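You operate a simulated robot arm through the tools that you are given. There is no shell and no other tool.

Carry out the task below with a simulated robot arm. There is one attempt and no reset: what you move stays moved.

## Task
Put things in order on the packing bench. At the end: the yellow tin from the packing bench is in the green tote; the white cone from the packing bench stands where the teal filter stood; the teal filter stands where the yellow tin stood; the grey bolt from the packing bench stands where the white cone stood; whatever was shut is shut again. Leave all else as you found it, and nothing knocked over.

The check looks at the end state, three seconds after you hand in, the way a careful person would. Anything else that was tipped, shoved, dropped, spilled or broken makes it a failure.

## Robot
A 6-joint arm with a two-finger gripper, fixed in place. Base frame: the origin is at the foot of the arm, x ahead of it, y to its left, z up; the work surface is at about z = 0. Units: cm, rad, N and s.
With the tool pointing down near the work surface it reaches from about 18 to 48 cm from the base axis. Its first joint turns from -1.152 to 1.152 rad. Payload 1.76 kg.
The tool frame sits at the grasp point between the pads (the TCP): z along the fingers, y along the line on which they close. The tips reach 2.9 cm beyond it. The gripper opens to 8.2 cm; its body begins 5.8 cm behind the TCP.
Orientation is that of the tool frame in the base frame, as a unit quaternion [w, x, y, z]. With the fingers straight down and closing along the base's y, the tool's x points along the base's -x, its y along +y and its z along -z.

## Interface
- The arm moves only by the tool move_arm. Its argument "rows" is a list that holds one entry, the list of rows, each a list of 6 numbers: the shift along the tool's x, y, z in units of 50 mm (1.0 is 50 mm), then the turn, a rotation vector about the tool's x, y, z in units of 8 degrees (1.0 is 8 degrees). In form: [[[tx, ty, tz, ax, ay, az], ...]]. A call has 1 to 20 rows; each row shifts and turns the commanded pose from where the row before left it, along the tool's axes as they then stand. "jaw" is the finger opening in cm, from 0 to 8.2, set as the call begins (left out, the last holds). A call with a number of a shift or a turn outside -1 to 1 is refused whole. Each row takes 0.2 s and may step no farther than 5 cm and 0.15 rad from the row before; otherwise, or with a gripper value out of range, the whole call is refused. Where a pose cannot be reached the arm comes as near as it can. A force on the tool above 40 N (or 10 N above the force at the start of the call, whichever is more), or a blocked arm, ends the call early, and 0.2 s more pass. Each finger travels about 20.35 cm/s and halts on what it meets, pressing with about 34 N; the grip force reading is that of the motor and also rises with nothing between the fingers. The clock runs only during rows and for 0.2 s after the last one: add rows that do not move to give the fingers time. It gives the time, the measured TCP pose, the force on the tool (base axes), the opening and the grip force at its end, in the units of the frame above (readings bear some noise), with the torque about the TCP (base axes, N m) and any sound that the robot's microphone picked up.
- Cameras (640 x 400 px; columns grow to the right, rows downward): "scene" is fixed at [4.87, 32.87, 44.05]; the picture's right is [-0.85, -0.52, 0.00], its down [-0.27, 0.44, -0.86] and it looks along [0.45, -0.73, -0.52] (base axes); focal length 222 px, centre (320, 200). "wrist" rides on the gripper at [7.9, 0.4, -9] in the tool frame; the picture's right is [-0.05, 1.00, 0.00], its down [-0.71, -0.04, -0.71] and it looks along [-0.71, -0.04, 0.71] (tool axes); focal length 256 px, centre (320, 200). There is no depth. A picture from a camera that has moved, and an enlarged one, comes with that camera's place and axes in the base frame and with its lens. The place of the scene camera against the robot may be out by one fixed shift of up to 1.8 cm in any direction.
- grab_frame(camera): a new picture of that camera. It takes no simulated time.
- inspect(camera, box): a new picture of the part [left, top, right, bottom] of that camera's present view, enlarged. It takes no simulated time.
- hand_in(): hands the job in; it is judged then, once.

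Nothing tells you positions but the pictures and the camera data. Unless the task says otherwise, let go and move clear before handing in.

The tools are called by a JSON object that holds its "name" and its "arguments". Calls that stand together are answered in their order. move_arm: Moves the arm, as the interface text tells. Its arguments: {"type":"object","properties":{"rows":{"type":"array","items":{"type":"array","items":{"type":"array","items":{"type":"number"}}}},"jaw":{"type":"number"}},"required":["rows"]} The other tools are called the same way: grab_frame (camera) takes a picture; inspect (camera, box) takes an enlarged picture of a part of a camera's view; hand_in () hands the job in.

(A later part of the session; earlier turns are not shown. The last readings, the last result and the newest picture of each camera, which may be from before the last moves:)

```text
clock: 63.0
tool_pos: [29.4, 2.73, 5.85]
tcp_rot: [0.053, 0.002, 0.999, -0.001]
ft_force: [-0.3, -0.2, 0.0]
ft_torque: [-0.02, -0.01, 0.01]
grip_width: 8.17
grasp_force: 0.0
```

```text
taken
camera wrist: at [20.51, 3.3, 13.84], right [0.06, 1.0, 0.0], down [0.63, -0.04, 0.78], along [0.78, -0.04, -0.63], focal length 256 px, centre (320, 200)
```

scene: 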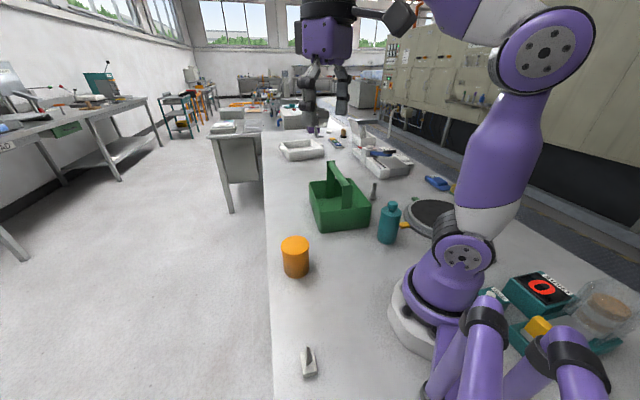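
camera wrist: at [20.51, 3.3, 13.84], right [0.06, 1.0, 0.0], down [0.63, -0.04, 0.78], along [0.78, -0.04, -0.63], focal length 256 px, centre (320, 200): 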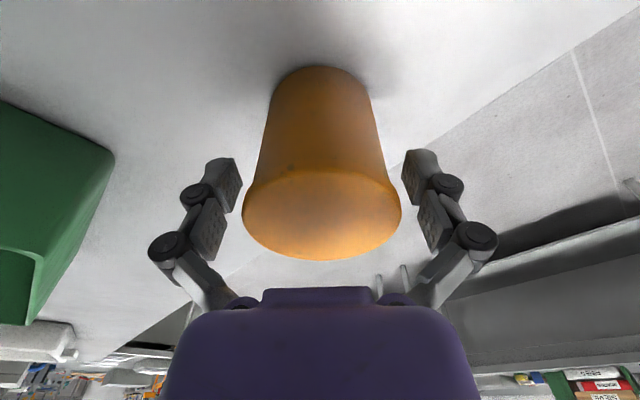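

Well aligned; closing the fingers on the tin.

{"name": "move_arm", "arguments": {"rows": [[[0, 0, 0, 0, 0, 0], [0, 0, 0, 0, 0, 0], [0, 0, 0, 0, 0, 0]]], "jaw": 5.0}}

{"name": "move_arm", "arguments": {"rows": [[[-0.01, 0, -0.1, 0, 0, 0], [-0.03, 0, -0.3, 0, 0, 0], [-0.06, 0, -0.6, 0, 0, 0], [0, 0, 0, 0, 0, 0]]]}}

{"name": "grab_frame", "arguments": {"camera": "wrist"}}

{"name": "inspect", "arguments": {"camera": "scene", "box": [240, 140, 400, 280]}}

```text
clock: 63.8
tool_pos: [29.46, 2.75, 5.97]
tcp_rot: [0.054, 0.003, 0.999, -0.001]
ft_force: [2.0, 1.0, 18.9]
ft_torque: [-0.07, 0.06, 0.04]
grip_width: 6.15
grasp_force: 34.8
```

```text
clock: 64.8
tool_pos: [29.26, 2.98, 11.06]
tcp_rot: [0.052, 0.003, 0.999, 0.0]
ft_force: [-0.1, -0.3, -2.7]
ft_torque: [0.01, 0.0, 0.01]
grip_width: 6.12
grasp_force: 34.0
```

```text
taken
camera wrist: at [20.44, 3.47, 18.96], right [0.06, 1.0, 0.0], down [0.63, -0.04, 0.78], along [0.78, -0.04, -0.63], focal length 256 px, centre (320, 200)
```

wrist: 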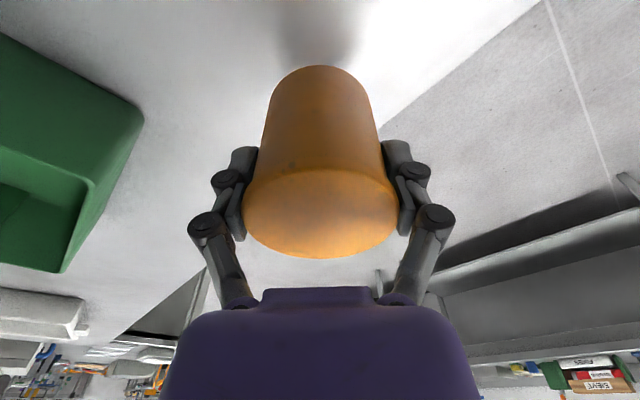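

```text
2.86 times, centred on (320, 210) of scene
camera zoom: at [4.87, 32.87, 44.05], right [-0.85, -0.52, 0.0], down [-0.27, 0.44, -0.86], along [0.45, -0.73, -0.52], focal length 633 px, centre (320, 171)
```

zoom: 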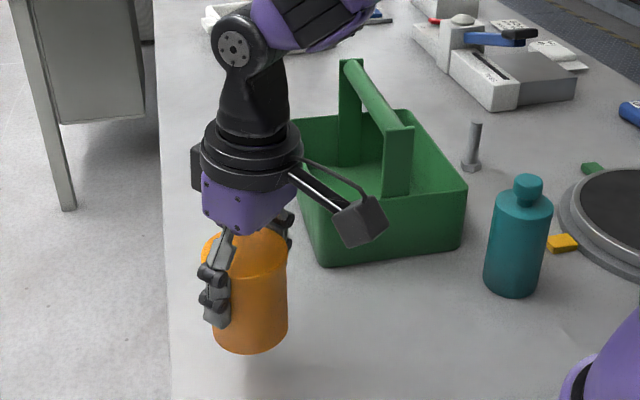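

The tin is held upright, gripped high. I'll lift, turn the hand 22° and head to the near end of the tote at a safe height.

{"name": "move_arm", "arguments": {"rows": [[[-0.062, 0, -0.6, 0, 0, 0], [-0.062, 0, -0.6, 0, 0, 0], [-0.062, 0, -0.6, 0, 0, 0], [0, 0, 0, -0.1045, 0, -0.9945], [0, 0, 0, -0.1045, 0, -0.9945], [0, 0, 0, -0.078, 0, -0.746], [0, 0, 0, 0, 0, 0]]]}}

```text
clock: 66.4
tool_pos: [29.25, 2.85, 19.93]
tcp_rot: [0.051, -0.188, 0.981, 0.009]
ft_force: [-0.2, -1.2, -2.6]
ft_torque: [0.01, -0.01, 0.0]
grip_width: 6.1
grasp_force: 34.2
```

{"name": "move_arm", "arguments": {"rows": [[[0.734, -0.48, -0.101, 0, 0, 0], [0.734, -0.48, -0.101, 0, 0, 0], [0.734, -0.48, -0.101, 0, 0, 0], [0.734, -0.48, -0.101, 0, 0, 0], [0.734, -0.48, -0.101, 0, 0, 0], [0, 0, 0, 0, 0, 0]]]}}

{"name": "grab_frame", "arguments": {"camera": "wrist"}}

{"name": "grab_frame", "arguments": {"camera": "scene"}}

```text
clock: 67.8
tool_pos: [16.38, -15.32, 20.62]
tcp_rot: [0.053, -0.188, 0.981, 0.01]
ft_force: [0.4, 0.5, -1.7]
ft_torque: [0.01, 0.0, -0.03]
grip_width: 6.15
grasp_force: 34.0
```

```text
taken
camera wrist: at [8.01, -18.05, 28.64], right [-0.32, 0.95, 0.0], down [0.6, 0.2, 0.78], along [0.74, 0.25, -0.63], focal length 256 px, centre (320, 200)
```

wrist: 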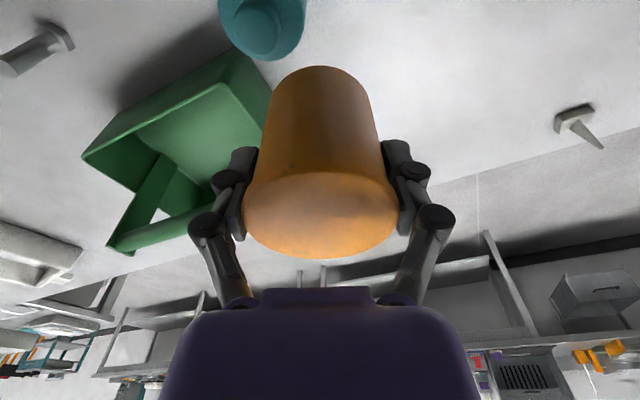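

```text
taken
```

scene: 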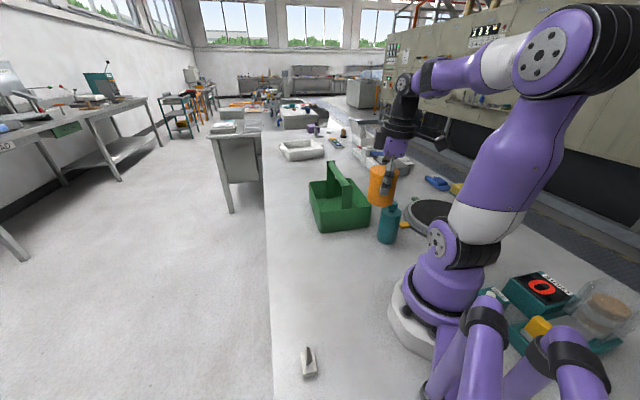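

No flags, and the wrist view shows the tote's right side and bar. I'll enlarge it to refine the tote's geometry.

{"name": "inspect", "arguments": {"camera": "wrist", "box": [70, 40, 290, 270]}}

{"name": "inspect", "arguments": {"camera": "scene", "box": [290, 130, 430, 250]}}

```text
1.74 times, centred on (180, 155) of wrist
camera zoom: at [8.01, -18.05, 28.64], right [-0.32, 0.95, 0.0], down [0.6, 0.2, 0.78], along [0.74, 0.25, -0.63], focal length 445 px, centre (564, 278)
```

zoom: 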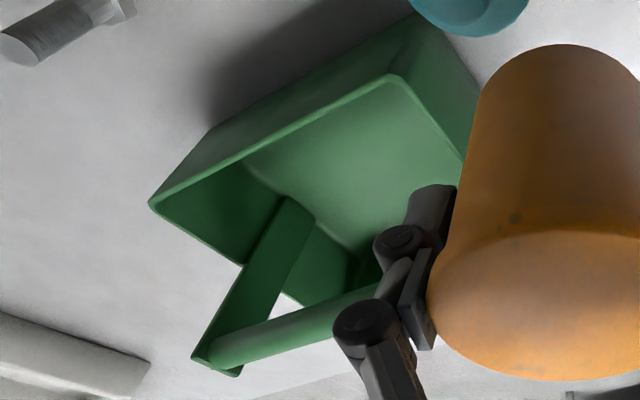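

```text
3.33 times, centred on (360, 190) of scene
camera zoom: at [4.87, 32.87, 44.05], right [-0.85, -0.52, 0.0], down [-0.27, 0.44, -0.86], along [0.45, -0.73, -0.52], focal length 738 px, centre (187, 233)
```

zoom: 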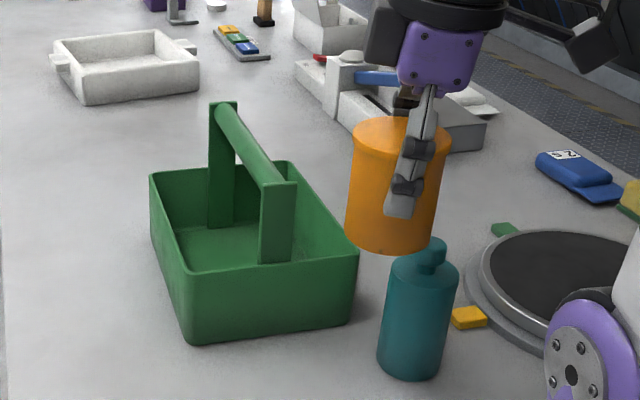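

The tote geometry is confirmed (right rim inner edge about 7.25 cm from the bar centre-line). I'll move over the near wall along the right half, staying above everything.

{"name": "move_arm", "arguments": {"rows": [[[-0.161, -0.657, 0.03, 0, 0, 0], [-0.161, -0.657, 0.1, 0, 0, 0], [-0.161, -0.657, 0.142, 0, 0, 0], [0, 0, 0, 0, 0, 0]]]}}

{"name": "inspect", "arguments": {"camera": "scene", "box": [290, 130, 430, 250]}}

{"name": "grab_frame", "arguments": {"camera": "wrist"}}

```text
clock: 68.8
tool_pos: [22.36, -23.31, 19.46]
tcp_rot: [0.051, -0.188, 0.981, 0.009]
ft_force: [-1.2, -0.2, -3.2]
ft_torque: [0.02, -0.02, 0.04]
grip_width: 6.15
grasp_force: 34.5
```

```text
3.33 times, centred on (360, 190) of scene
camera zoom: at [4.87, 32.87, 44.05], right [-0.85, -0.52, 0.0], down [-0.27, 0.44, -0.86], along [0.45, -0.73, -0.52], focal length 738 px, centre (187, 233)
```

zoom: 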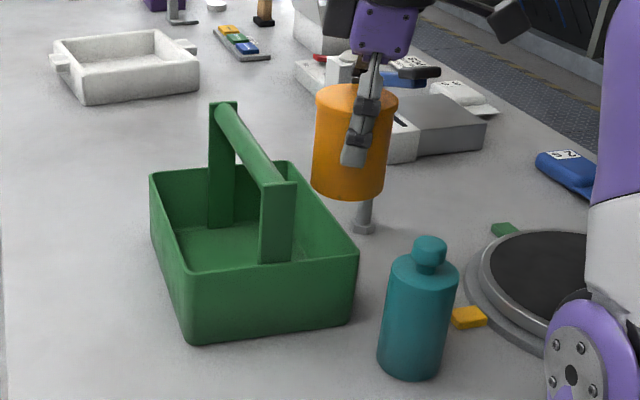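

```text
taken
camera wrist: at [14.11, -26.17, 27.47], right [-0.32, 0.95, 0.0], down [0.6, 0.2, 0.78], along [0.74, 0.25, -0.63], focal length 256 px, centre (320, 200)
```

wrist: 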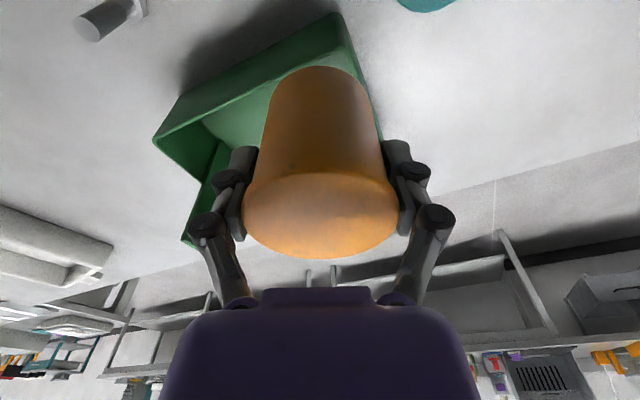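

{"name": "move_arm", "arguments": {"rows": [[[-0.281, -0.387, 0.176, 0, 0, 0], [-0.281, -0.387, 0.176, 0, 0, 0], [0, 0, 0, 0, 0, 0]]]}}

{"name": "inspect", "arguments": {"camera": "scene", "box": [290, 130, 430, 250]}}

{"name": "grab_frame", "arguments": {"camera": "wrist"}}

```text
clock: 69.6
tool_pos: [26.73, -25.86, 18.01]
tcp_rot: [0.052, -0.188, 0.981, 0.01]
ft_force: [-0.3, -0.1, -3.7]
ft_torque: [-0.01, 0.01, 0.03]
grip_width: 6.15
grasp_force: 34.8
```

```text
3.33 times, centred on (360, 190) of scene
camera zoom: at [4.87, 32.87, 44.05], right [-0.85, -0.52, 0.0], down [-0.27, 0.44, -0.86], along [0.45, -0.73, -0.52], focal length 738 px, centre (187, 233)
```

zoom: 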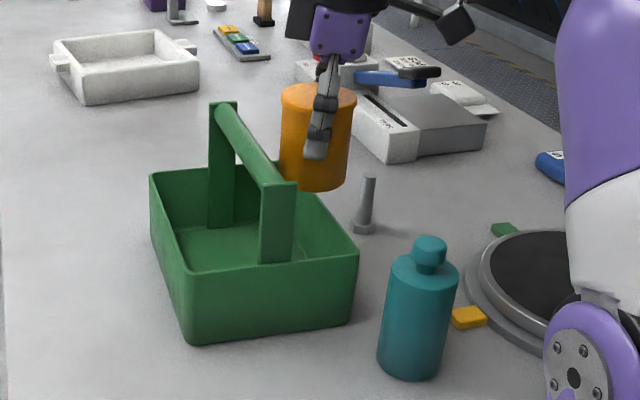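

```text
taken
camera wrist: at [18.31, -28.69, 26.02], right [-0.32, 0.95, 0.0], down [0.6, 0.2, 0.78], along [0.74, 0.25, -0.63], focal length 256 px, centre (320, 200)
```

wrist: 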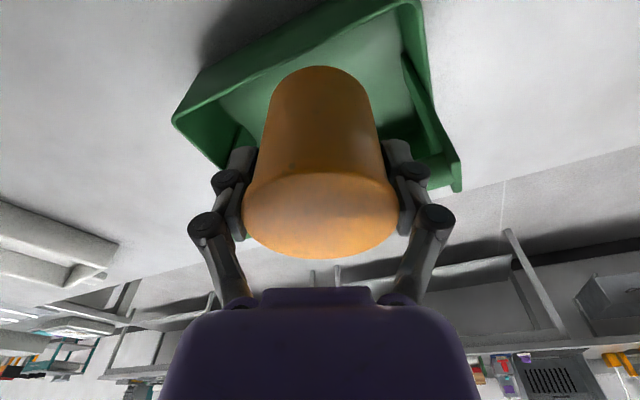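

The tin is poised above the right half, clear of the bar. I'll lower upright to just above the rim, then turn the hand in line with the tote there.

{"name": "move_arm", "arguments": {"rows": [[[-0.03, -0.065, 0.286, 0, 0, 0], [-0.031, -0.065, 0.286, 0, 0, 0], [0, 0, 0, -0.1045, 0, -0.9945], [0, 0, 0, -0.1045, 0, -0.9945], [0, 0, 0, -0.078, 0, -0.746], [0, 0, 0, 0, 0, 0]]]}}

{"name": "inspect", "arguments": {"camera": "scene", "box": [290, 130, 430, 250]}}

{"name": "grab_frame", "arguments": {"camera": "wrist"}}

```text
clock: 71.0
tool_pos: [27.38, -26.3, 15.23]
tcp_rot: [0.049, -0.373, 0.926, 0.018]
ft_force: [-0.7, -0.2, -2.2]
ft_torque: [0.0, 0.01, -0.03]
grip_width: 6.13
grasp_force: 33.5
```

```text
3.33 times, centred on (360, 190) of scene
camera zoom: at [4.87, 32.87, 44.05], right [-0.85, -0.52, 0.0], down [-0.27, 0.44, -0.86], along [0.45, -0.73, -0.52], focal length 738 px, centre (187, 233)
```

zoom: 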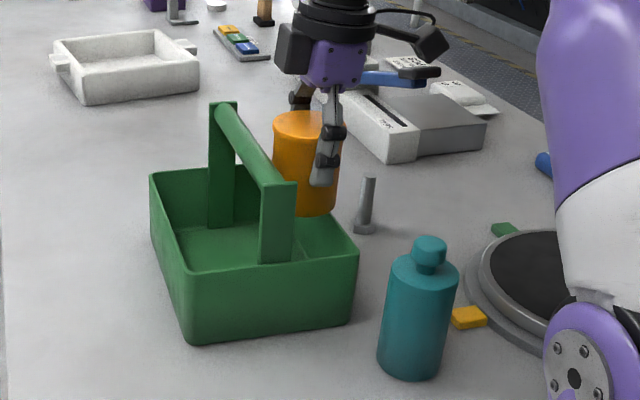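

```text
taken
camera wrist: at [20.77, -31.92, 23.15], right [-0.65, 0.76, 0.0], down [0.48, 0.41, 0.78], along [0.59, 0.51, -0.63], focal length 256 px, centre (320, 200)
```

wrist: 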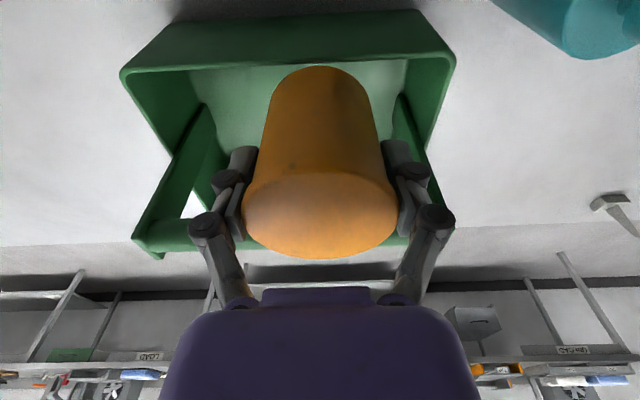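

No flags and the tin hangs right over the opening. Now I'll tilt it 11° (top outward) in place and look.

{"name": "move_arm", "arguments": {"rows": [[[0, 0, 0, 0, -0.7, 0], [0, 0, 0, 0, -0.675, 0], [0, 0, 0, 0, 0, 0]]]}}

{"name": "inspect", "arguments": {"camera": "scene", "box": [310, 130, 410, 220]}}

{"name": "grab_frame", "arguments": {"camera": "wrist"}}

```text
clock: 71.8
tool_pos: [27.56, -26.17, 15.11]
tcp_rot: [0.138, -0.367, 0.918, 0.054]
ft_force: [0.3, 1.2, -3.3]
ft_torque: [0.01, 0.01, -0.03]
grip_width: 6.13
grasp_force: 34.1
```

```text
4.44 times, centred on (360, 175) of scene
camera zoom: at [4.87, 32.87, 44.05], right [-0.85, -0.52, 0.0], down [-0.27, 0.44, -0.86], along [0.45, -0.73, -0.52], focal length 984 px, centre (142, 311)
```

zoom: 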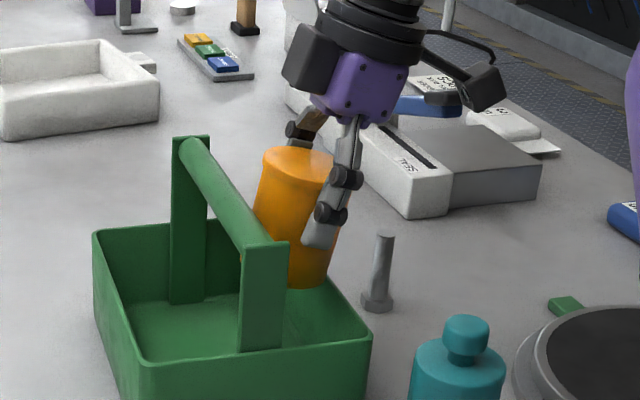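

```text
taken
camera wrist: at [19.76, -32.87, 21.3], right [-0.65, 0.76, 0.01], down [0.36, 0.3, 0.88], along [0.67, 0.58, -0.47], focal length 256 px, centre (320, 200)
```

wrist: 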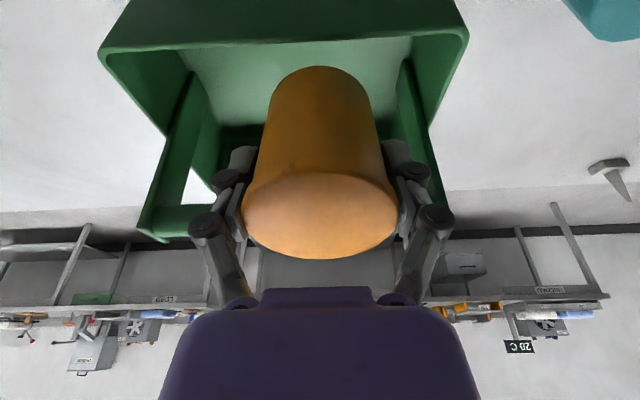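

Everything clears. I'll descend along the tin's own axis in small steps, watching force and gaps.

{"name": "move_arm", "arguments": {"rows": [[[0.0209, 0, 0.199, 0, 0, 0], [0.0209, 0, 0.199, 0, 0, 0], [0, 0, 0, 0, 0, 0]]]}}

{"name": "inspect", "arguments": {"camera": "scene", "box": [310, 130, 410, 220]}}

{"name": "grab_frame", "arguments": {"camera": "wrist"}}

```text
clock: 72.6
tool_pos: [27.69, -25.87, 13.21]
tcp_rot: [0.138, -0.368, 0.918, 0.054]
ft_force: [-0.5, 0.5, -3.0]
ft_torque: [0.03, 0.01, -0.03]
grip_width: 6.12
grasp_force: 34.1
```

```text
4.44 times, centred on (360, 175) of scene
camera zoom: at [4.87, 32.87, 44.05], right [-0.85, -0.52, 0.0], down [-0.27, 0.44, -0.86], along [0.45, -0.73, -0.52], focal length 984 px, centre (142, 311)
```

zoom: 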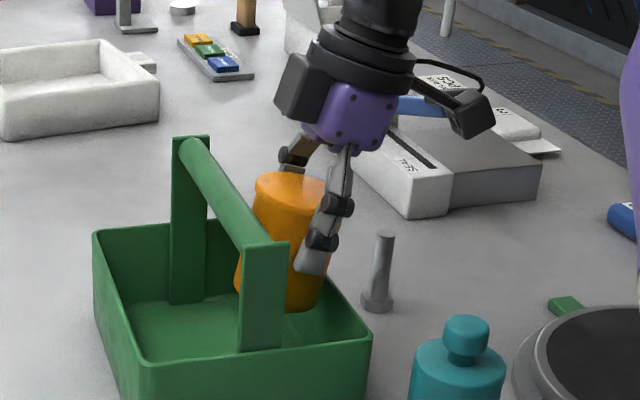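

```text
taken
camera wrist: at [20.06, -32.62, 19.44], right [-0.65, 0.76, 0.01], down [0.36, 0.3, 0.88], along [0.66, 0.58, -0.47], focal length 256 px, centre (320, 200)
```

wrist: 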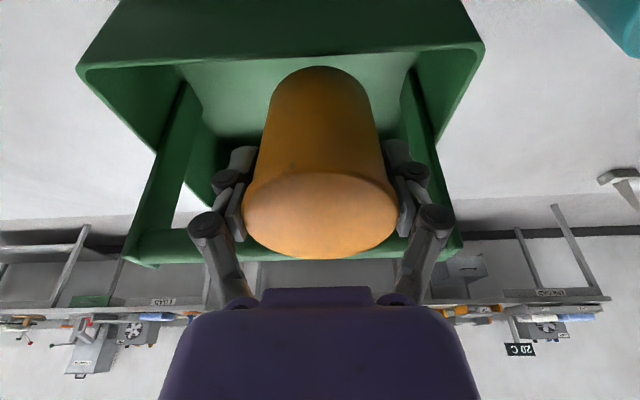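

{"name": "move_arm", "arguments": {"rows": [[[0.0209, 0, 0.199, 0, 0, 0], [0.0209, 0, 0.199, 0, 0, 0], [0, 0, 0, 0, 0, 0]]]}}

{"name": "inspect", "arguments": {"camera": "scene", "box": [310, 130, 410, 220]}}

{"name": "grab_frame", "arguments": {"camera": "wrist"}}

```text
clock: 73.4
tool_pos: [28.15, -25.69, 11.22]
tcp_rot: [0.137, -0.369, 0.918, 0.054]
ft_force: [-0.8, 0.1, -2.2]
ft_torque: [-0.02, 0.04, 0.02]
grip_width: 6.12
grasp_force: 33.7
```

```text
4.44 times, centred on (360, 175) of scene
camera zoom: at [4.87, 32.87, 44.05], right [-0.85, -0.52, 0.0], down [-0.27, 0.44, -0.86], along [0.45, -0.73, -0.52], focal length 984 px, centre (142, 311)
```

zoom: 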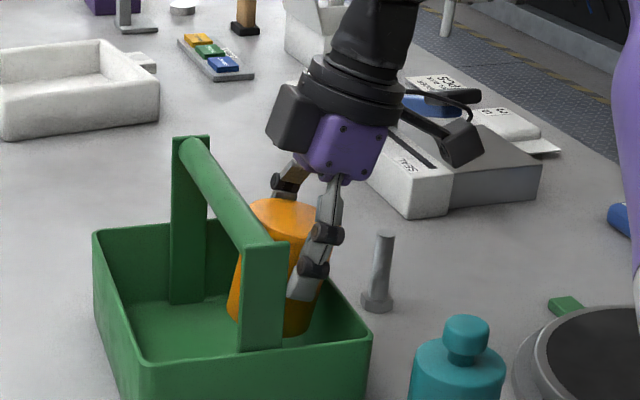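

```text
taken
camera wrist: at [20.41, -32.37, 17.4], right [-0.65, 0.76, 0.01], down [0.36, 0.3, 0.88], along [0.66, 0.58, -0.47], focal length 256 px, centre (320, 200)
```

wrist: 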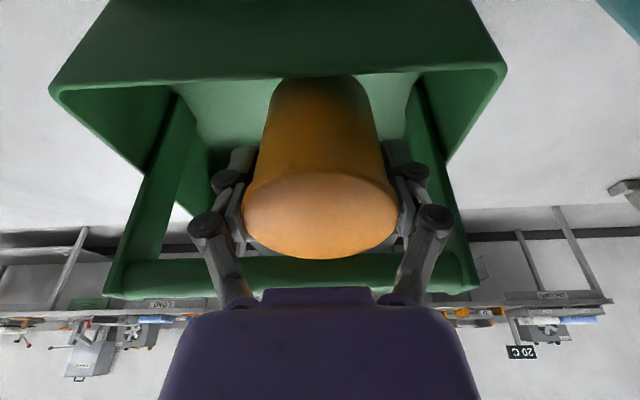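

{"name": "move_arm", "arguments": {"rows": [[[0.0209, 0, 0.199, 0, 0, 0], [0.0209, 0, 0.199, 0, 0, 0], [0.008, 0, 0.08, 0, 0, 0], [0, 0, 0, 0, 0, 0]]]}}

{"name": "inspect", "arguments": {"camera": "scene", "box": [310, 130, 410, 220]}}

{"name": "grab_frame", "arguments": {"camera": "wrist"}}

```text
clock: 74.4
tool_pos: [28.51, -25.38, 8.94]
tcp_rot: [0.137, -0.369, 0.918, 0.054]
ft_force: [-0.1, -0.5, -2.9]
ft_torque: [-0.01, 0.02, -0.02]
grip_width: 6.15
grasp_force: 34.2
```

```text
4.44 times, centred on (360, 175) of scene
camera zoom: at [4.87, 32.87, 44.05], right [-0.85, -0.52, 0.0], down [-0.27, 0.44, -0.86], along [0.45, -0.73, -0.52], focal length 984 px, centre (142, 311)
```

zoom: 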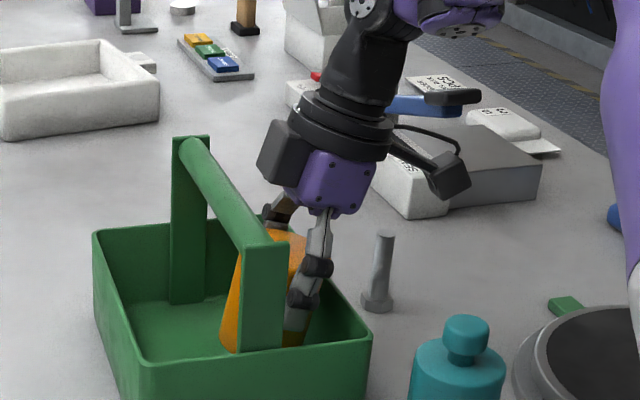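

```text
taken
camera wrist: at [20.76, -32.02, 15.03], right [-0.65, 0.76, 0.01], down [0.36, 0.3, 0.88], along [0.66, 0.58, -0.47], focal length 256 px, centre (320, 200)
```

wrist: 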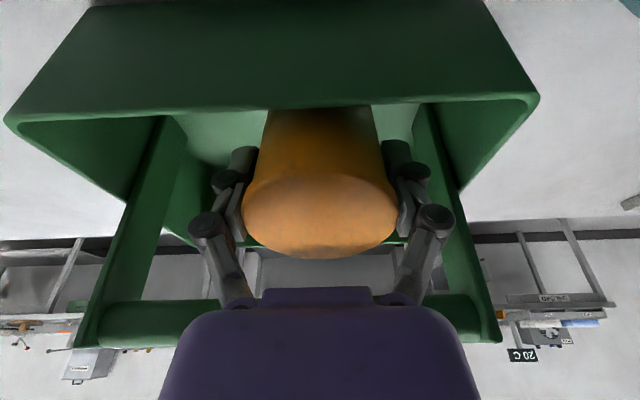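

The tin is under the bar height and inside the walls. I'll now swing it closer to upright while shifting it inward a little.

{"name": "move_arm", "arguments": {"rows": [[[-0.048, 0, 0.013, 0, 0.4, 0], [-0.048, 0, 0.01, 0, 0.41, 0], [0, 0, 0, 0, 0, 0]]]}}

{"name": "inspect", "arguments": {"camera": "scene", "box": [310, 130, 410, 220]}}

{"name": "grab_frame", "arguments": {"camera": "wrist"}}

```text
clock: 75.2
tool_pos: [28.7, -25.04, 9.03]
tcp_rot: [0.084, -0.371, 0.924, 0.033]
ft_force: [0.8, 0.1, -2.7]
ft_torque: [0.03, 0.0, 0.03]
grip_width: 6.11
grasp_force: 33.6
```

```text
4.44 times, centred on (360, 175) of scene
camera zoom: at [4.87, 32.87, 44.05], right [-0.85, -0.52, 0.0], down [-0.27, 0.44, -0.86], along [0.45, -0.73, -0.52], focal length 984 px, centre (142, 311)
```

zoom: 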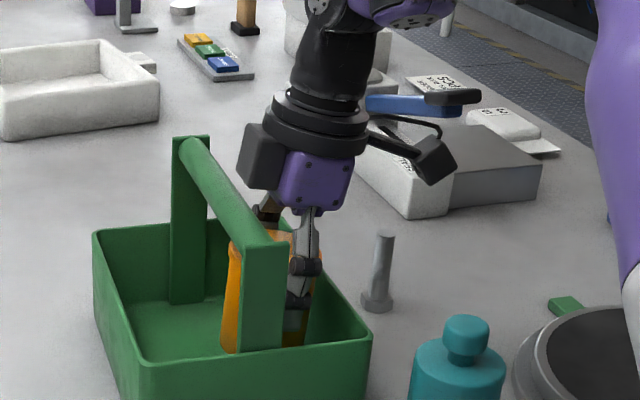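

```text
taken
camera wrist: at [21.67, -31.12, 16.19], right [-0.65, 0.76, 0.01], down [0.43, 0.36, 0.82], along [0.62, 0.54, -0.57], focal length 256 px, centre (320, 200)
```

wrist: 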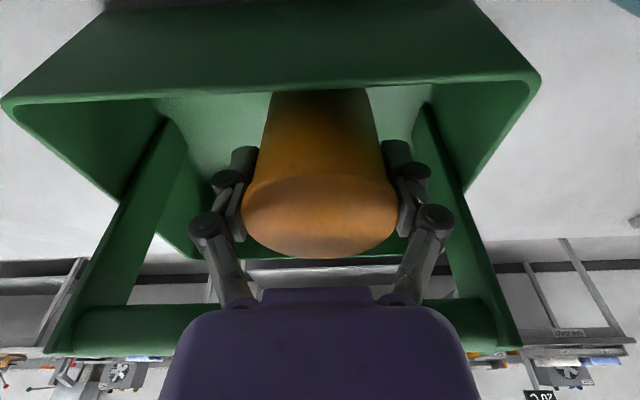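

The tin is nearly upright. Before lowering I'll check the clearance between the hand's side box and the bar.

{"name": "inspect", "arguments": {"camera": "scene", "box": [335, 150, 395, 210]}}

```text
6.67 times, centred on (365, 180) of scene
camera zoom: at [4.87, 32.87, 44.05], right [-0.85, -0.52, 0.0], down [-0.27, 0.44, -0.86], along [0.45, -0.73, -0.52], focal length 1477 px, centre (20, 333)
```

zoom: 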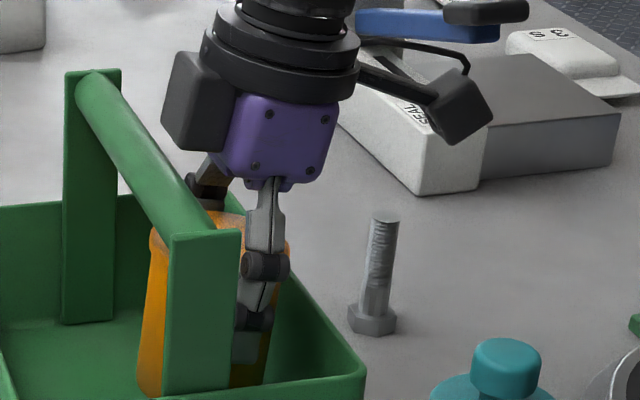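

The side box would nearly touch the bar at this lean, so I'll keep a slightly larger lean (14°) for the final lowering. Rotating back a little and lowering in steps.

{"name": "move_arm", "arguments": {"rows": [[[0, 0, 0, 0, -0.45, 0], [-0.01, 0, 0.0, 0, 0, 0], [0.048, 0, 0.194, 0, 0, 0], [0.024, 0, 0.097, 0, 0, 0], [0, 0, 0, 0, 0, 0]]]}}

{"name": "inspect", "arguments": {"camera": "scene", "box": [335, 150, 395, 210]}}

{"name": "grab_frame", "arguments": {"camera": "wrist"}}

```text
clock: 76.4
tool_pos: [28.86, -24.96, 7.43]
tcp_rot: [0.114, -0.369, 0.921, 0.045]
ft_force: [0.5, 0.2, -3.1]
ft_torque: [-0.05, -0.01, 0.04]
grip_width: 6.11
grasp_force: 33.9
```

```text
6.67 times, centred on (365, 180) of scene
camera zoom: at [4.87, 32.87, 44.05], right [-0.85, -0.52, 0.0], down [-0.27, 0.44, -0.86], along [0.45, -0.73, -0.52], focal length 1477 px, centre (20, 333)
```

zoom: 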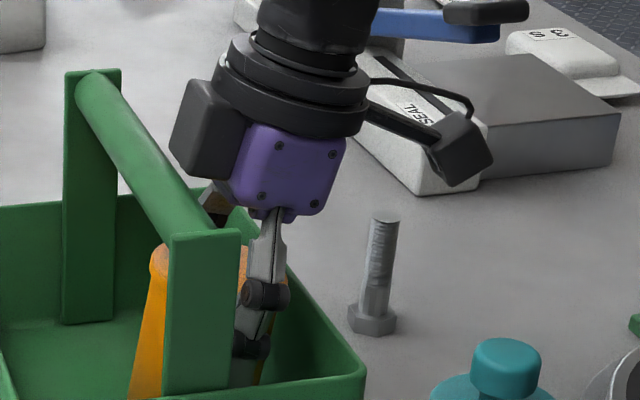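

```text
taken
camera wrist: at [21.41, -31.43, 14.1], right [-0.65, 0.76, 0.01], down [0.4, 0.33, 0.86], along [0.65, 0.56, -0.51], focal length 256 px, centre (320, 200)
```

wrist: 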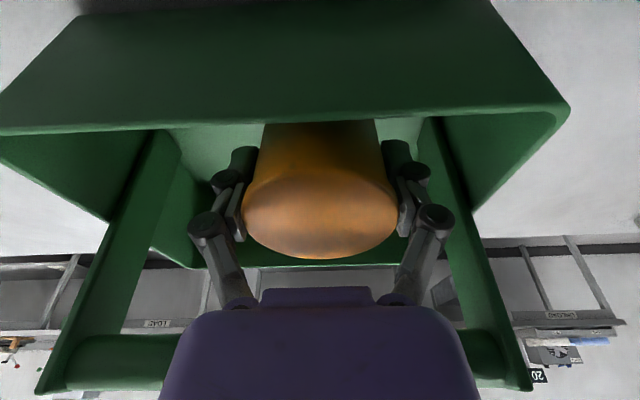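

Clear so far. I'll lower in 2 mm steps to find the tote floor.

{"name": "move_arm", "arguments": {"rows": [[[0.0097, 0, 0.0388, 0, 0, 0], [0.0097, 0, 0.0388, 0, 0, 0], [0, 0, 0, 0, 0, 0]]]}}

```text
clock: 77.2
tool_pos: [28.94, -24.88, 7.19]
tcp_rot: [0.114, -0.37, 0.921, 0.045]
ft_force: [-1.9, -1.6, 0.1]
ft_torque: [0.11, -0.17, 0.02]
grip_width: 6.15
grasp_force: 33.9
```

First contact is felt. I'll press slightly to let the tin rotate towards upright in the grip.

{"name": "move_arm", "arguments": {"rows": [[[0.005, 0, 0.02, 0, 0, 0], [0.005, 0, 0.02, 0, 0, 0], [0, 0, 0, 0, 0, 0]]]}}

{"name": "grab_frame", "arguments": {"camera": "wrist"}}

```text
clock: 78.0
tool_pos: [28.74, -24.95, 6.92]
tcp_rot: [0.115, -0.369, 0.921, 0.045]
ft_force: [0.2, -1.7, -1.8]
ft_torque: [0.1, -0.08, -0.04]
grip_width: 6.16
grasp_force: 33.7
```

```text
taken
camera wrist: at [21.38, -31.38, 13.51], right [-0.65, 0.76, 0.01], down [0.4, 0.33, 0.86], along [0.65, 0.56, -0.51], focal length 256 px, centre (320, 200)
```

wrist: 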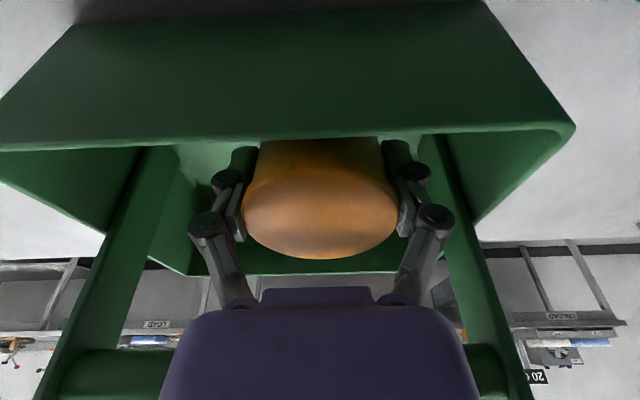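

{"name": "move_arm", "arguments": {"rows": [[[0.005, 0, 0.02, 0, 0, 0], [0.005, 0, 0.02, 0, 0, 0], [0, 0, 0, 0, 0, 0]]]}}

{"name": "inspect", "arguments": {"camera": "scene", "box": [335, 150, 395, 210]}}

```text
clock: 78.8
tool_pos: [28.96, -24.97, 6.67]
tcp_rot: [0.115, -0.369, 0.921, 0.043]
ft_force: [-10.5, 0.9, 23.2]
ft_torque: [0.33, -0.33, -0.06]
grip_width: 6.15
grasp_force: 34.8
```

```text
6.67 times, centred on (365, 180) of scene
camera zoom: at [4.86, 32.88, 44.04], right [-0.85, -0.52, 0.0], down [-0.27, 0.44, -0.86], along [0.45, -0.73, -0.52], focal length 1477 px, centre (20, 333)
```

zoom: 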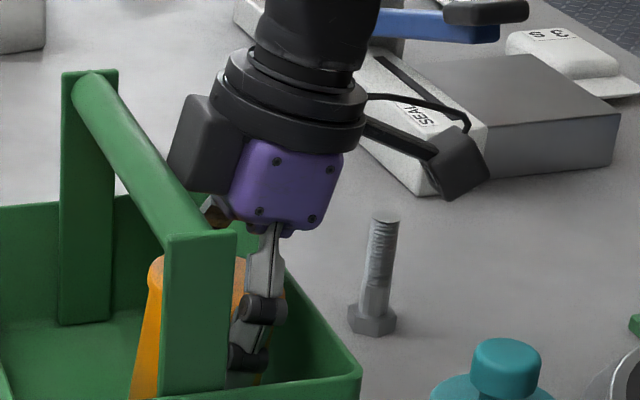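

{"name": "grab_frame", "arguments": {"camera": "wrist"}}

{"name": "inspect", "arguments": {"camera": "wrist", "box": [200, 120, 440, 280]}}

```text
taken
camera wrist: at [21.42, -31.39, 13.39], right [-0.65, 0.76, 0.01], down [0.39, 0.33, 0.86], along [0.65, 0.56, -0.51], focal length 256 px, centre (320, 200)
```

wrist: 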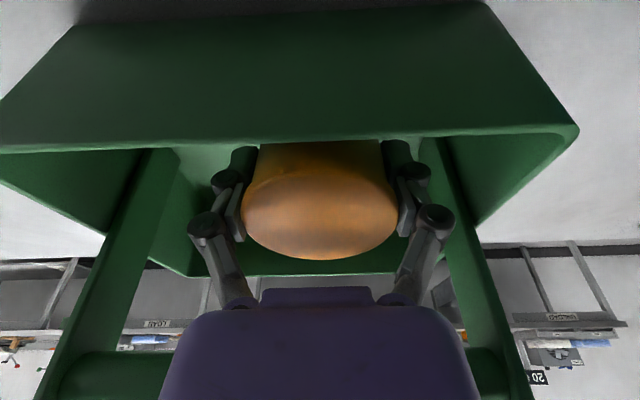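

```text
2.50 times, centred on (320, 200) of wrist
camera zoom: at [21.42, -31.39, 13.39], right [-0.65, 0.76, 0.01], down [0.39, 0.33, 0.86], along [0.65, 0.56, -0.51], focal length 640 px, centre (320, 200)
```

zoom: 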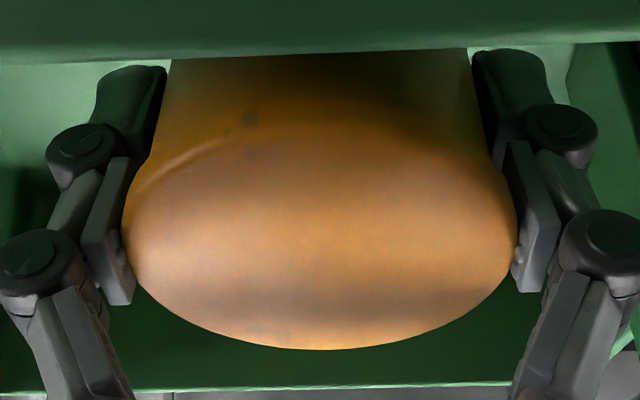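

The tin rests on the tote floor, clear of the walls. I'll open the fingers to release it.

{"name": "move_arm", "arguments": {"rows": [[[0, 0, 0, 0, 0, 0], [0, 0, 0, 0, 0, 0], [0, 0, 0, 0, 0, 0]]], "jaw": 8.0}}

{"name": "grab_frame", "arguments": {"camera": "wrist"}}

{"name": "inspect", "arguments": {"camera": "scene", "box": [335, 150, 395, 210]}}

```text
clock: 79.6
tool_pos: [28.8, -24.95, 6.61]
tcp_rot: [0.114, -0.369, 0.921, 0.045]
ft_force: [1.0, -0.1, -0.3]
ft_torque: [0.01, -0.05, 0.0]
grip_width: 8.02
grasp_force: 0.0
```

```text
taken
camera wrist: at [21.42, -31.35, 13.3], right [-0.65, 0.76, 0.01], down [0.4, 0.33, 0.86], along [0.65, 0.56, -0.51], focal length 256 px, centre (320, 200)
```

wrist: 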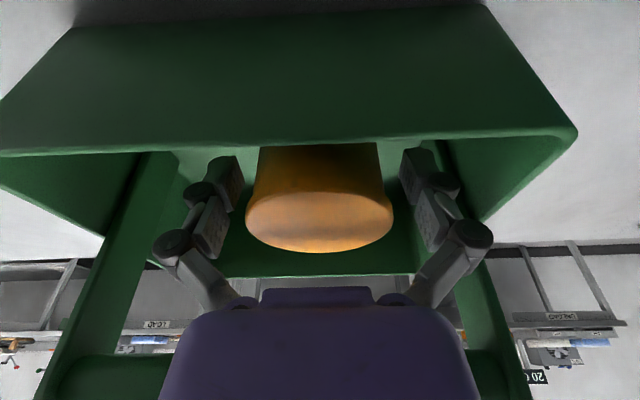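

```text
6.67 times, centred on (365, 180) of scene
camera zoom: at [4.87, 32.87, 44.05], right [-0.85, -0.52, 0.0], down [-0.27, 0.44, -0.86], along [0.45, -0.73, -0.52], focal length 1477 px, centre (20, 333)
```

zoom: 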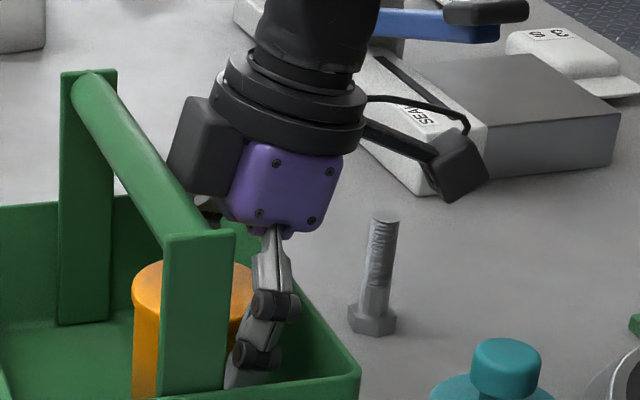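

The tin now stands upright inside the tote. I'll retract the hand along its axis, then back out along the tote's length.

{"name": "move_arm", "arguments": {"rows": [[[0, 0, -0.4, 0, 0, 0], [0, 0, -0.55, 0, 0, 0], [0, 0, -0.55, 0, 0, 0], [0, 0, 0, 0, 0, 0]]]}}

{"name": "grab_frame", "arguments": {"camera": "wrist"}}

{"name": "inspect", "arguments": {"camera": "scene", "box": [290, 130, 430, 250]}}

```text
clock: 80.6
tool_pos: [27.4, -26.05, 13.77]
tcp_rot: [0.114, -0.369, 0.921, 0.045]
ft_force: [1.5, -0.3, -0.4]
ft_torque: [-0.02, 0.03, 0.01]
grip_width: 7.96
grasp_force: 0.1
```

```text
taken
camera wrist: at [19.93, -32.5, 20.41], right [-0.65, 0.76, 0.01], down [0.4, 0.33, 0.86], along [0.65, 0.56, -0.51], focal length 256 px, centre (320, 200)
```

wrist: 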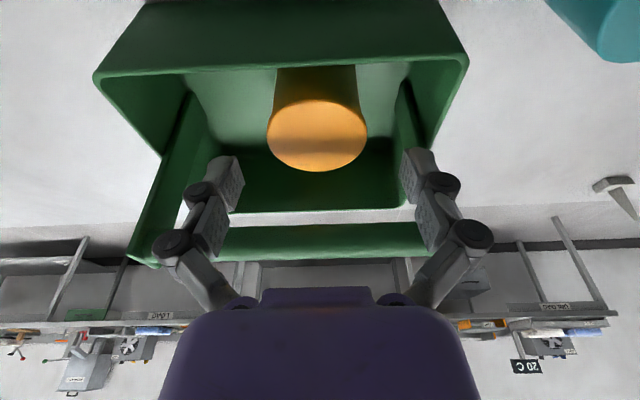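

```text
3.33 times, centred on (360, 190) of scene
camera zoom: at [4.87, 32.87, 44.05], right [-0.85, -0.52, 0.0], down [-0.27, 0.44, -0.86], along [0.45, -0.73, -0.52], focal length 738 px, centre (187, 233)
```

zoom: 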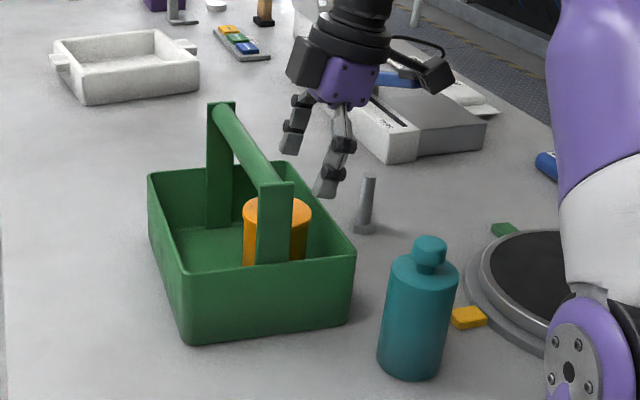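

The tin stands in the tote and the hand is clear. I'll back out along the tote's length and straighten up, then look at the teal filter.

{"name": "move_arm", "arguments": {"rows": [[[-0.033, 0.8, -0.13, 0, 0, 0], [-0.033, 0.8, -0.13, 0, 0, 0], [-0.033, 0.8, -0.13, 0, 0, 0], [0, 0, 0, 0, 0.9, 0], [0, 0, 0, 0, 0.89, 0], [0, 0, -0.8, 0, 0, 0], [0, 0, 0, 0, 0, 0]]]}}

{"name": "grab_frame", "arguments": {"camera": "wrist"}}

{"name": "grab_frame", "arguments": {"camera": "scene"}}

```text
clock: 82.2
tool_pos: [18.91, -17.52, 19.83]
tcp_rot: [-0.002, -0.372, 0.928, -0.002]
ft_force: [-0.1, -1.1, 0.4]
ft_torque: [0.03, 0.02, -0.02]
grip_width: 8.01
grasp_force: 0.0
```

```text
taken
camera wrist: at [12.94, -22.54, 28.76], right [-0.65, 0.76, 0.0], down [0.54, 0.46, 0.7], along [0.54, 0.46, -0.71], focal length 256 px, centre (320, 200)
```

wrist: 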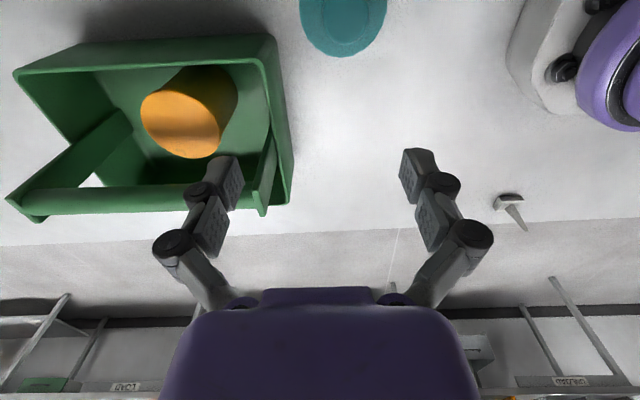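

```text
taken
```

scene: 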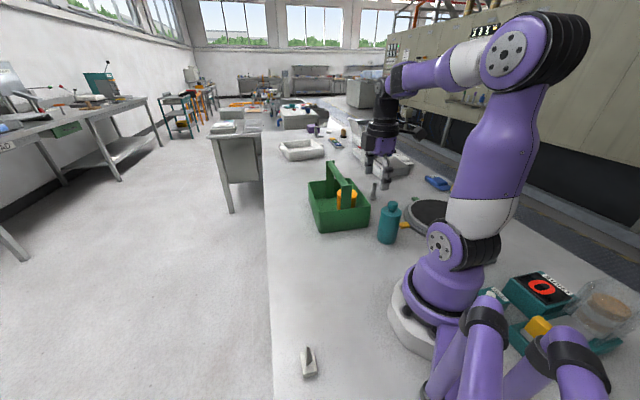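

Tin is safely in the tote. Now I'll turn and move to get a good wrist view of the filter.

{"name": "move_arm", "arguments": {"rows": [[[0, 0, 0, 0, 0, 1], [0, 0, 0, 0, 0, 1], [0, 0, 0, 0, 0, 1], [0, 0, 0, 0, 0, 1], [0, 0, 0, 0, 0, 1], [0, 0, 0, 0, 0, 1], [0, 0, 0, 0, 0, 1], [0, 0, 0, 0, 0, 1], [0, 0, 0, 0, 0, 1], [0, 0, 0, 0, 0, 1], [0, 0, 0, 0, 0, 1], [0, 0, 0, 0, 0, 1], [0, 0, 0, 0, 0, 1], [0.65, 0, -0.33, 0, 0, 0], [0.65, 0, -0.33, 0, 0, 0], [0.65, 0, -0.33, 0, 0, 0], [0, 0, 0, 0, 0, 0]]], "jaw": 8.2}}

{"name": "grab_frame", "arguments": {"camera": "wrist"}}

{"name": "inspect", "arguments": {"camera": "wrist", "box": [220, 0, 440, 180]}}

```text
clock: 85.8
tool_pos: [14.42, -9.0, 24.96]
tcp_rot: [0.0, 0.503, 0.865, -0.003]
ft_force: [0.0, 0.3, 0.4]
ft_torque: [-0.01, 0.0, -0.03]
grip_width: 8.2
grasp_force: 0.0
```

```text
taken
camera wrist: at [10.81, -1.78, 33.71], right [0.89, 0.45, 0.0], down [0.32, -0.63, 0.71], along [0.32, -0.63, -0.71], focal length 256 px, centre (320, 200)
```

wrist: 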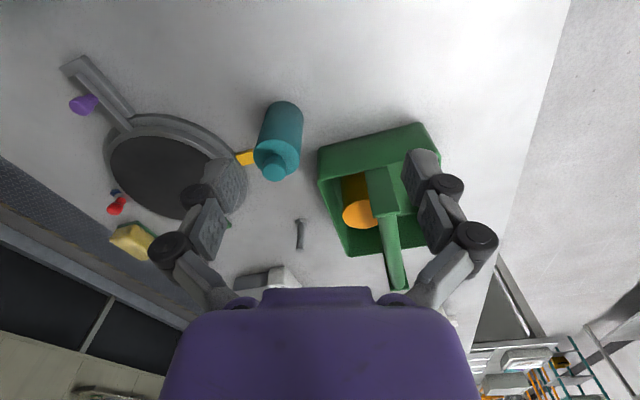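

```text
2.22 times, centred on (330, 90) of wrist
camera zoom: at [10.81, -1.78, 33.71], right [0.89, 0.45, 0.0], down [0.32, -0.63, 0.71], along [0.32, -0.63, -0.71], focal length 569 px, centre (298, 444)
```

zoom: 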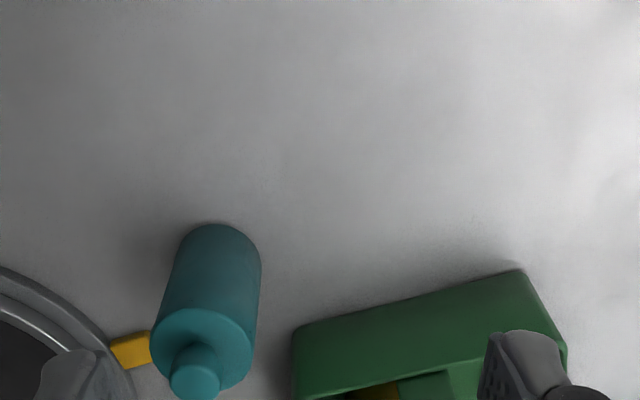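

The filter is about 5.4 cm across and 11.5 cm tall, near (14.3, -19.6). I'll move above it and refine.

{"name": "move_arm", "arguments": {"rows": [[[-0.611, -0.355, 0, 0, 0, 0], [-0.611, -0.355, 0, 0, 0, 0], [-0.612, -0.354, 0, 0, 0, 0], [0, 0, 0.7, 0, 0, 0], [0, 0, 0.7, 0, 0, 0], [0, 0, 0, 0, 0, 0]]]}}

{"name": "grab_frame", "arguments": {"camera": "wrist"}}

{"name": "inspect", "arguments": {"camera": "wrist", "box": [220, 80, 420, 240]}}

```text
clock: 87.2
tool_pos: [14.09, -19.87, 17.87]
tcp_rot: [0.0, 0.502, 0.865, -0.002]
ft_force: [0.4, -0.2, 0.1]
ft_torque: [-0.05, 0.0, -0.02]
grip_width: 8.21
grasp_force: 0.1
```

```text
taken
camera wrist: at [10.54, -12.64, 26.67], right [0.89, 0.45, 0.0], down [0.32, -0.63, 0.71], along [0.32, -0.63, -0.7], focal length 256 px, centre (320, 200)
```

wrist: 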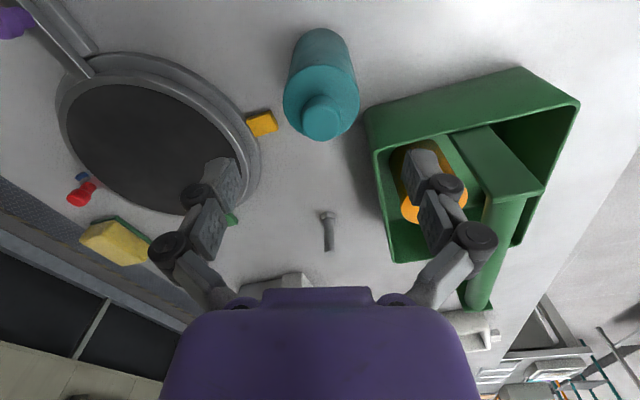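

```text
2.50 times, centred on (320, 160) of wrist
camera zoom: at [10.54, -12.64, 26.67], right [0.89, 0.45, 0.0], down [0.32, -0.63, 0.71], along [0.32, -0.63, -0.7], focal length 640 px, centre (320, 300)
```

zoom: 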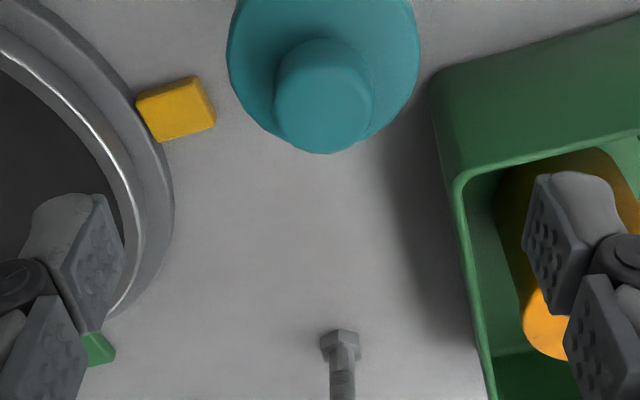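

The hand is centred over the filter (about (14.2, -19.8)). I'll go down with the fingers around its body, staying above the cap with the palm.

{"name": "move_arm", "arguments": {"rows": [[[0, 0.02, 0.7, 0, 0, 0], [0, 0.01, 0.75, 0, 0, 0], [0, 0, 0.6, 0, 0, 0], [0, 0, 0.2, 0, 0, 0], [0, 0, 0, 0, 0, 0]]]}}

{"name": "grab_frame", "arguments": {"camera": "wrist"}}

{"name": "inspect", "arguments": {"camera": "scene", "box": [330, 150, 470, 260]}}

```text
clock: 88.4
tool_pos: [14.41, -19.74, 6.79]
tcp_rot: [0.0, 0.503, 0.864, -0.002]
ft_force: [0.8, 0.1, 0.2]
ft_torque: [-0.04, 0.02, -0.02]
grip_width: 8.19
grasp_force: 0.1
```

```text
taken
camera wrist: at [10.94, -12.56, 15.51], right [0.89, 0.45, 0.0], down [0.32, -0.63, 0.71], along [0.32, -0.63, -0.7], focal length 256 px, centre (320, 200)
```

wrist: 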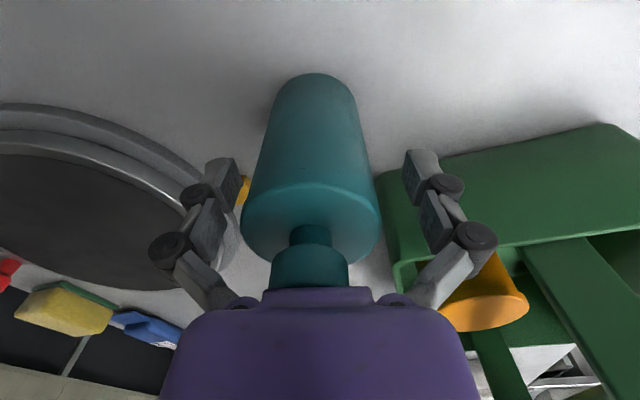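

```text
3.64 times, centred on (400, 205) of scene
camera zoom: at [4.87, 32.87, 44.05], right [-0.85, -0.52, 0.0], down [-0.27, 0.44, -0.86], along [0.45, -0.73, -0.52], focal length 805 px, centre (29, 182)
```

zoom: 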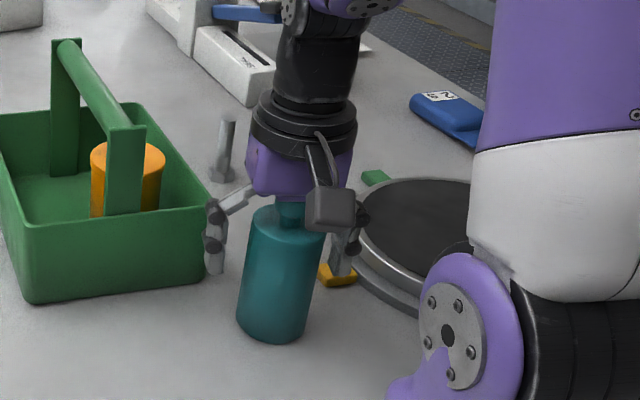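

The filter sits about 3–4 mm off centre between the fingers. I'll shift to centre and close.

{"name": "move_arm", "arguments": {"rows": [[[0, -0.07, 0, 0, 0, 0], [0, 0, 0, 0, 0, 0]]]}}

{"name": "move_arm", "arguments": {"rows": [[[0, 0, 0, 0, 0, 0], [0, 0, 0, 0, 0, 0], [0, 0, 0, 0, 0, 0]]], "jaw": 4.2}}

{"name": "grab_frame", "arguments": {"camera": "wrist"}}

```text
clock: 89.0
tool_pos: [14.18, -19.94, 6.69]
tcp_rot: [0.001, 0.502, 0.865, -0.002]
ft_force: [0.1, 0.6, -0.2]
ft_torque: [0.03, -0.02, 0.01]
grip_width: 8.18
grasp_force: 0.0
```

```text
clock: 89.8
tool_pos: [14.1, -19.98, 6.7]
tcp_rot: [0.002, 0.502, 0.865, -0.003]
ft_force: [-2.0, -0.3, 12.0]
ft_torque: [0.0, 0.16, 0.02]
grip_width: 5.24
grasp_force: 34.0
```

```text
taken
camera wrist: at [10.66, -12.69, 15.48], right [0.89, 0.45, 0.0], down [0.32, -0.63, 0.71], along [0.32, -0.64, -0.7], focal length 256 px, centre (320, 200)
```

wrist: 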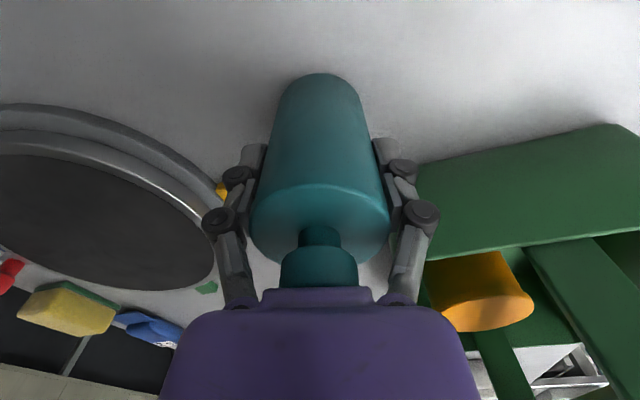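

The filter is gripped (5.2 cm). I'll lift it and check it hangs straight.

{"name": "move_arm", "arguments": {"rows": [[[0, 0, -0.1, 0, 0, 0], [0, 0, -0.6, 0, 0, 0], [0, 0, -0.9, 0, 0, 0], [0, 0, -0.9, 0, 0, 0], [0, 0, 0, 0, 0, 0]]]}}

{"name": "grab_frame", "arguments": {"camera": "wrist"}}

{"name": "grab_frame", "arguments": {"camera": "scene"}}

```text
clock: 91.0
tool_pos: [14.01, -19.5, 19.34]
tcp_rot: [0.0, 0.502, 0.865, -0.002]
ft_force: [-0.8, 0.5, -1.3]
ft_torque: [0.01, 0.01, 0.0]
grip_width: 5.24
grasp_force: 34.3
```

```text
taken
camera wrist: at [10.54, -12.35, 28.19], right [0.89, 0.45, 0.0], down [0.32, -0.63, 0.71], along [0.32, -0.63, -0.71], focal length 256 px, centre (320, 200)
```

wrist: 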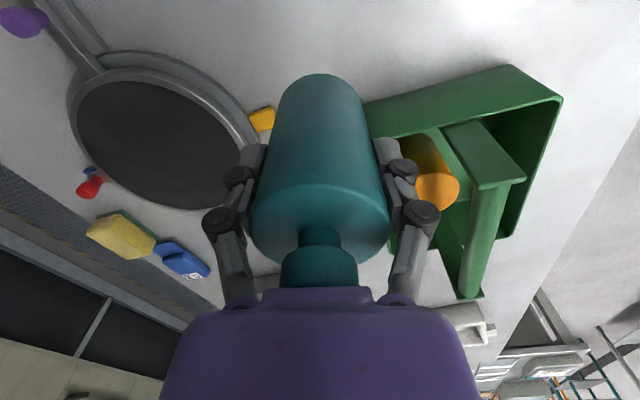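

```text
taken
```

scene: 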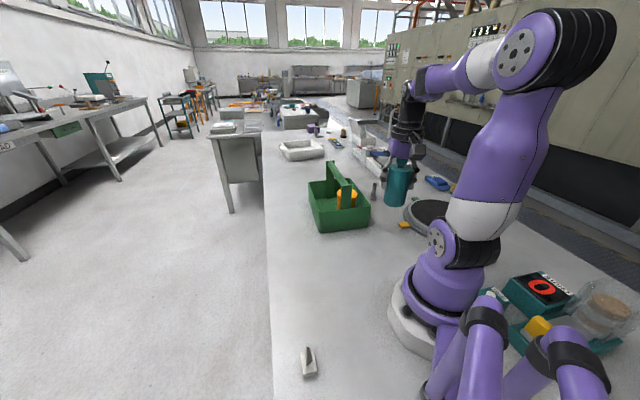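

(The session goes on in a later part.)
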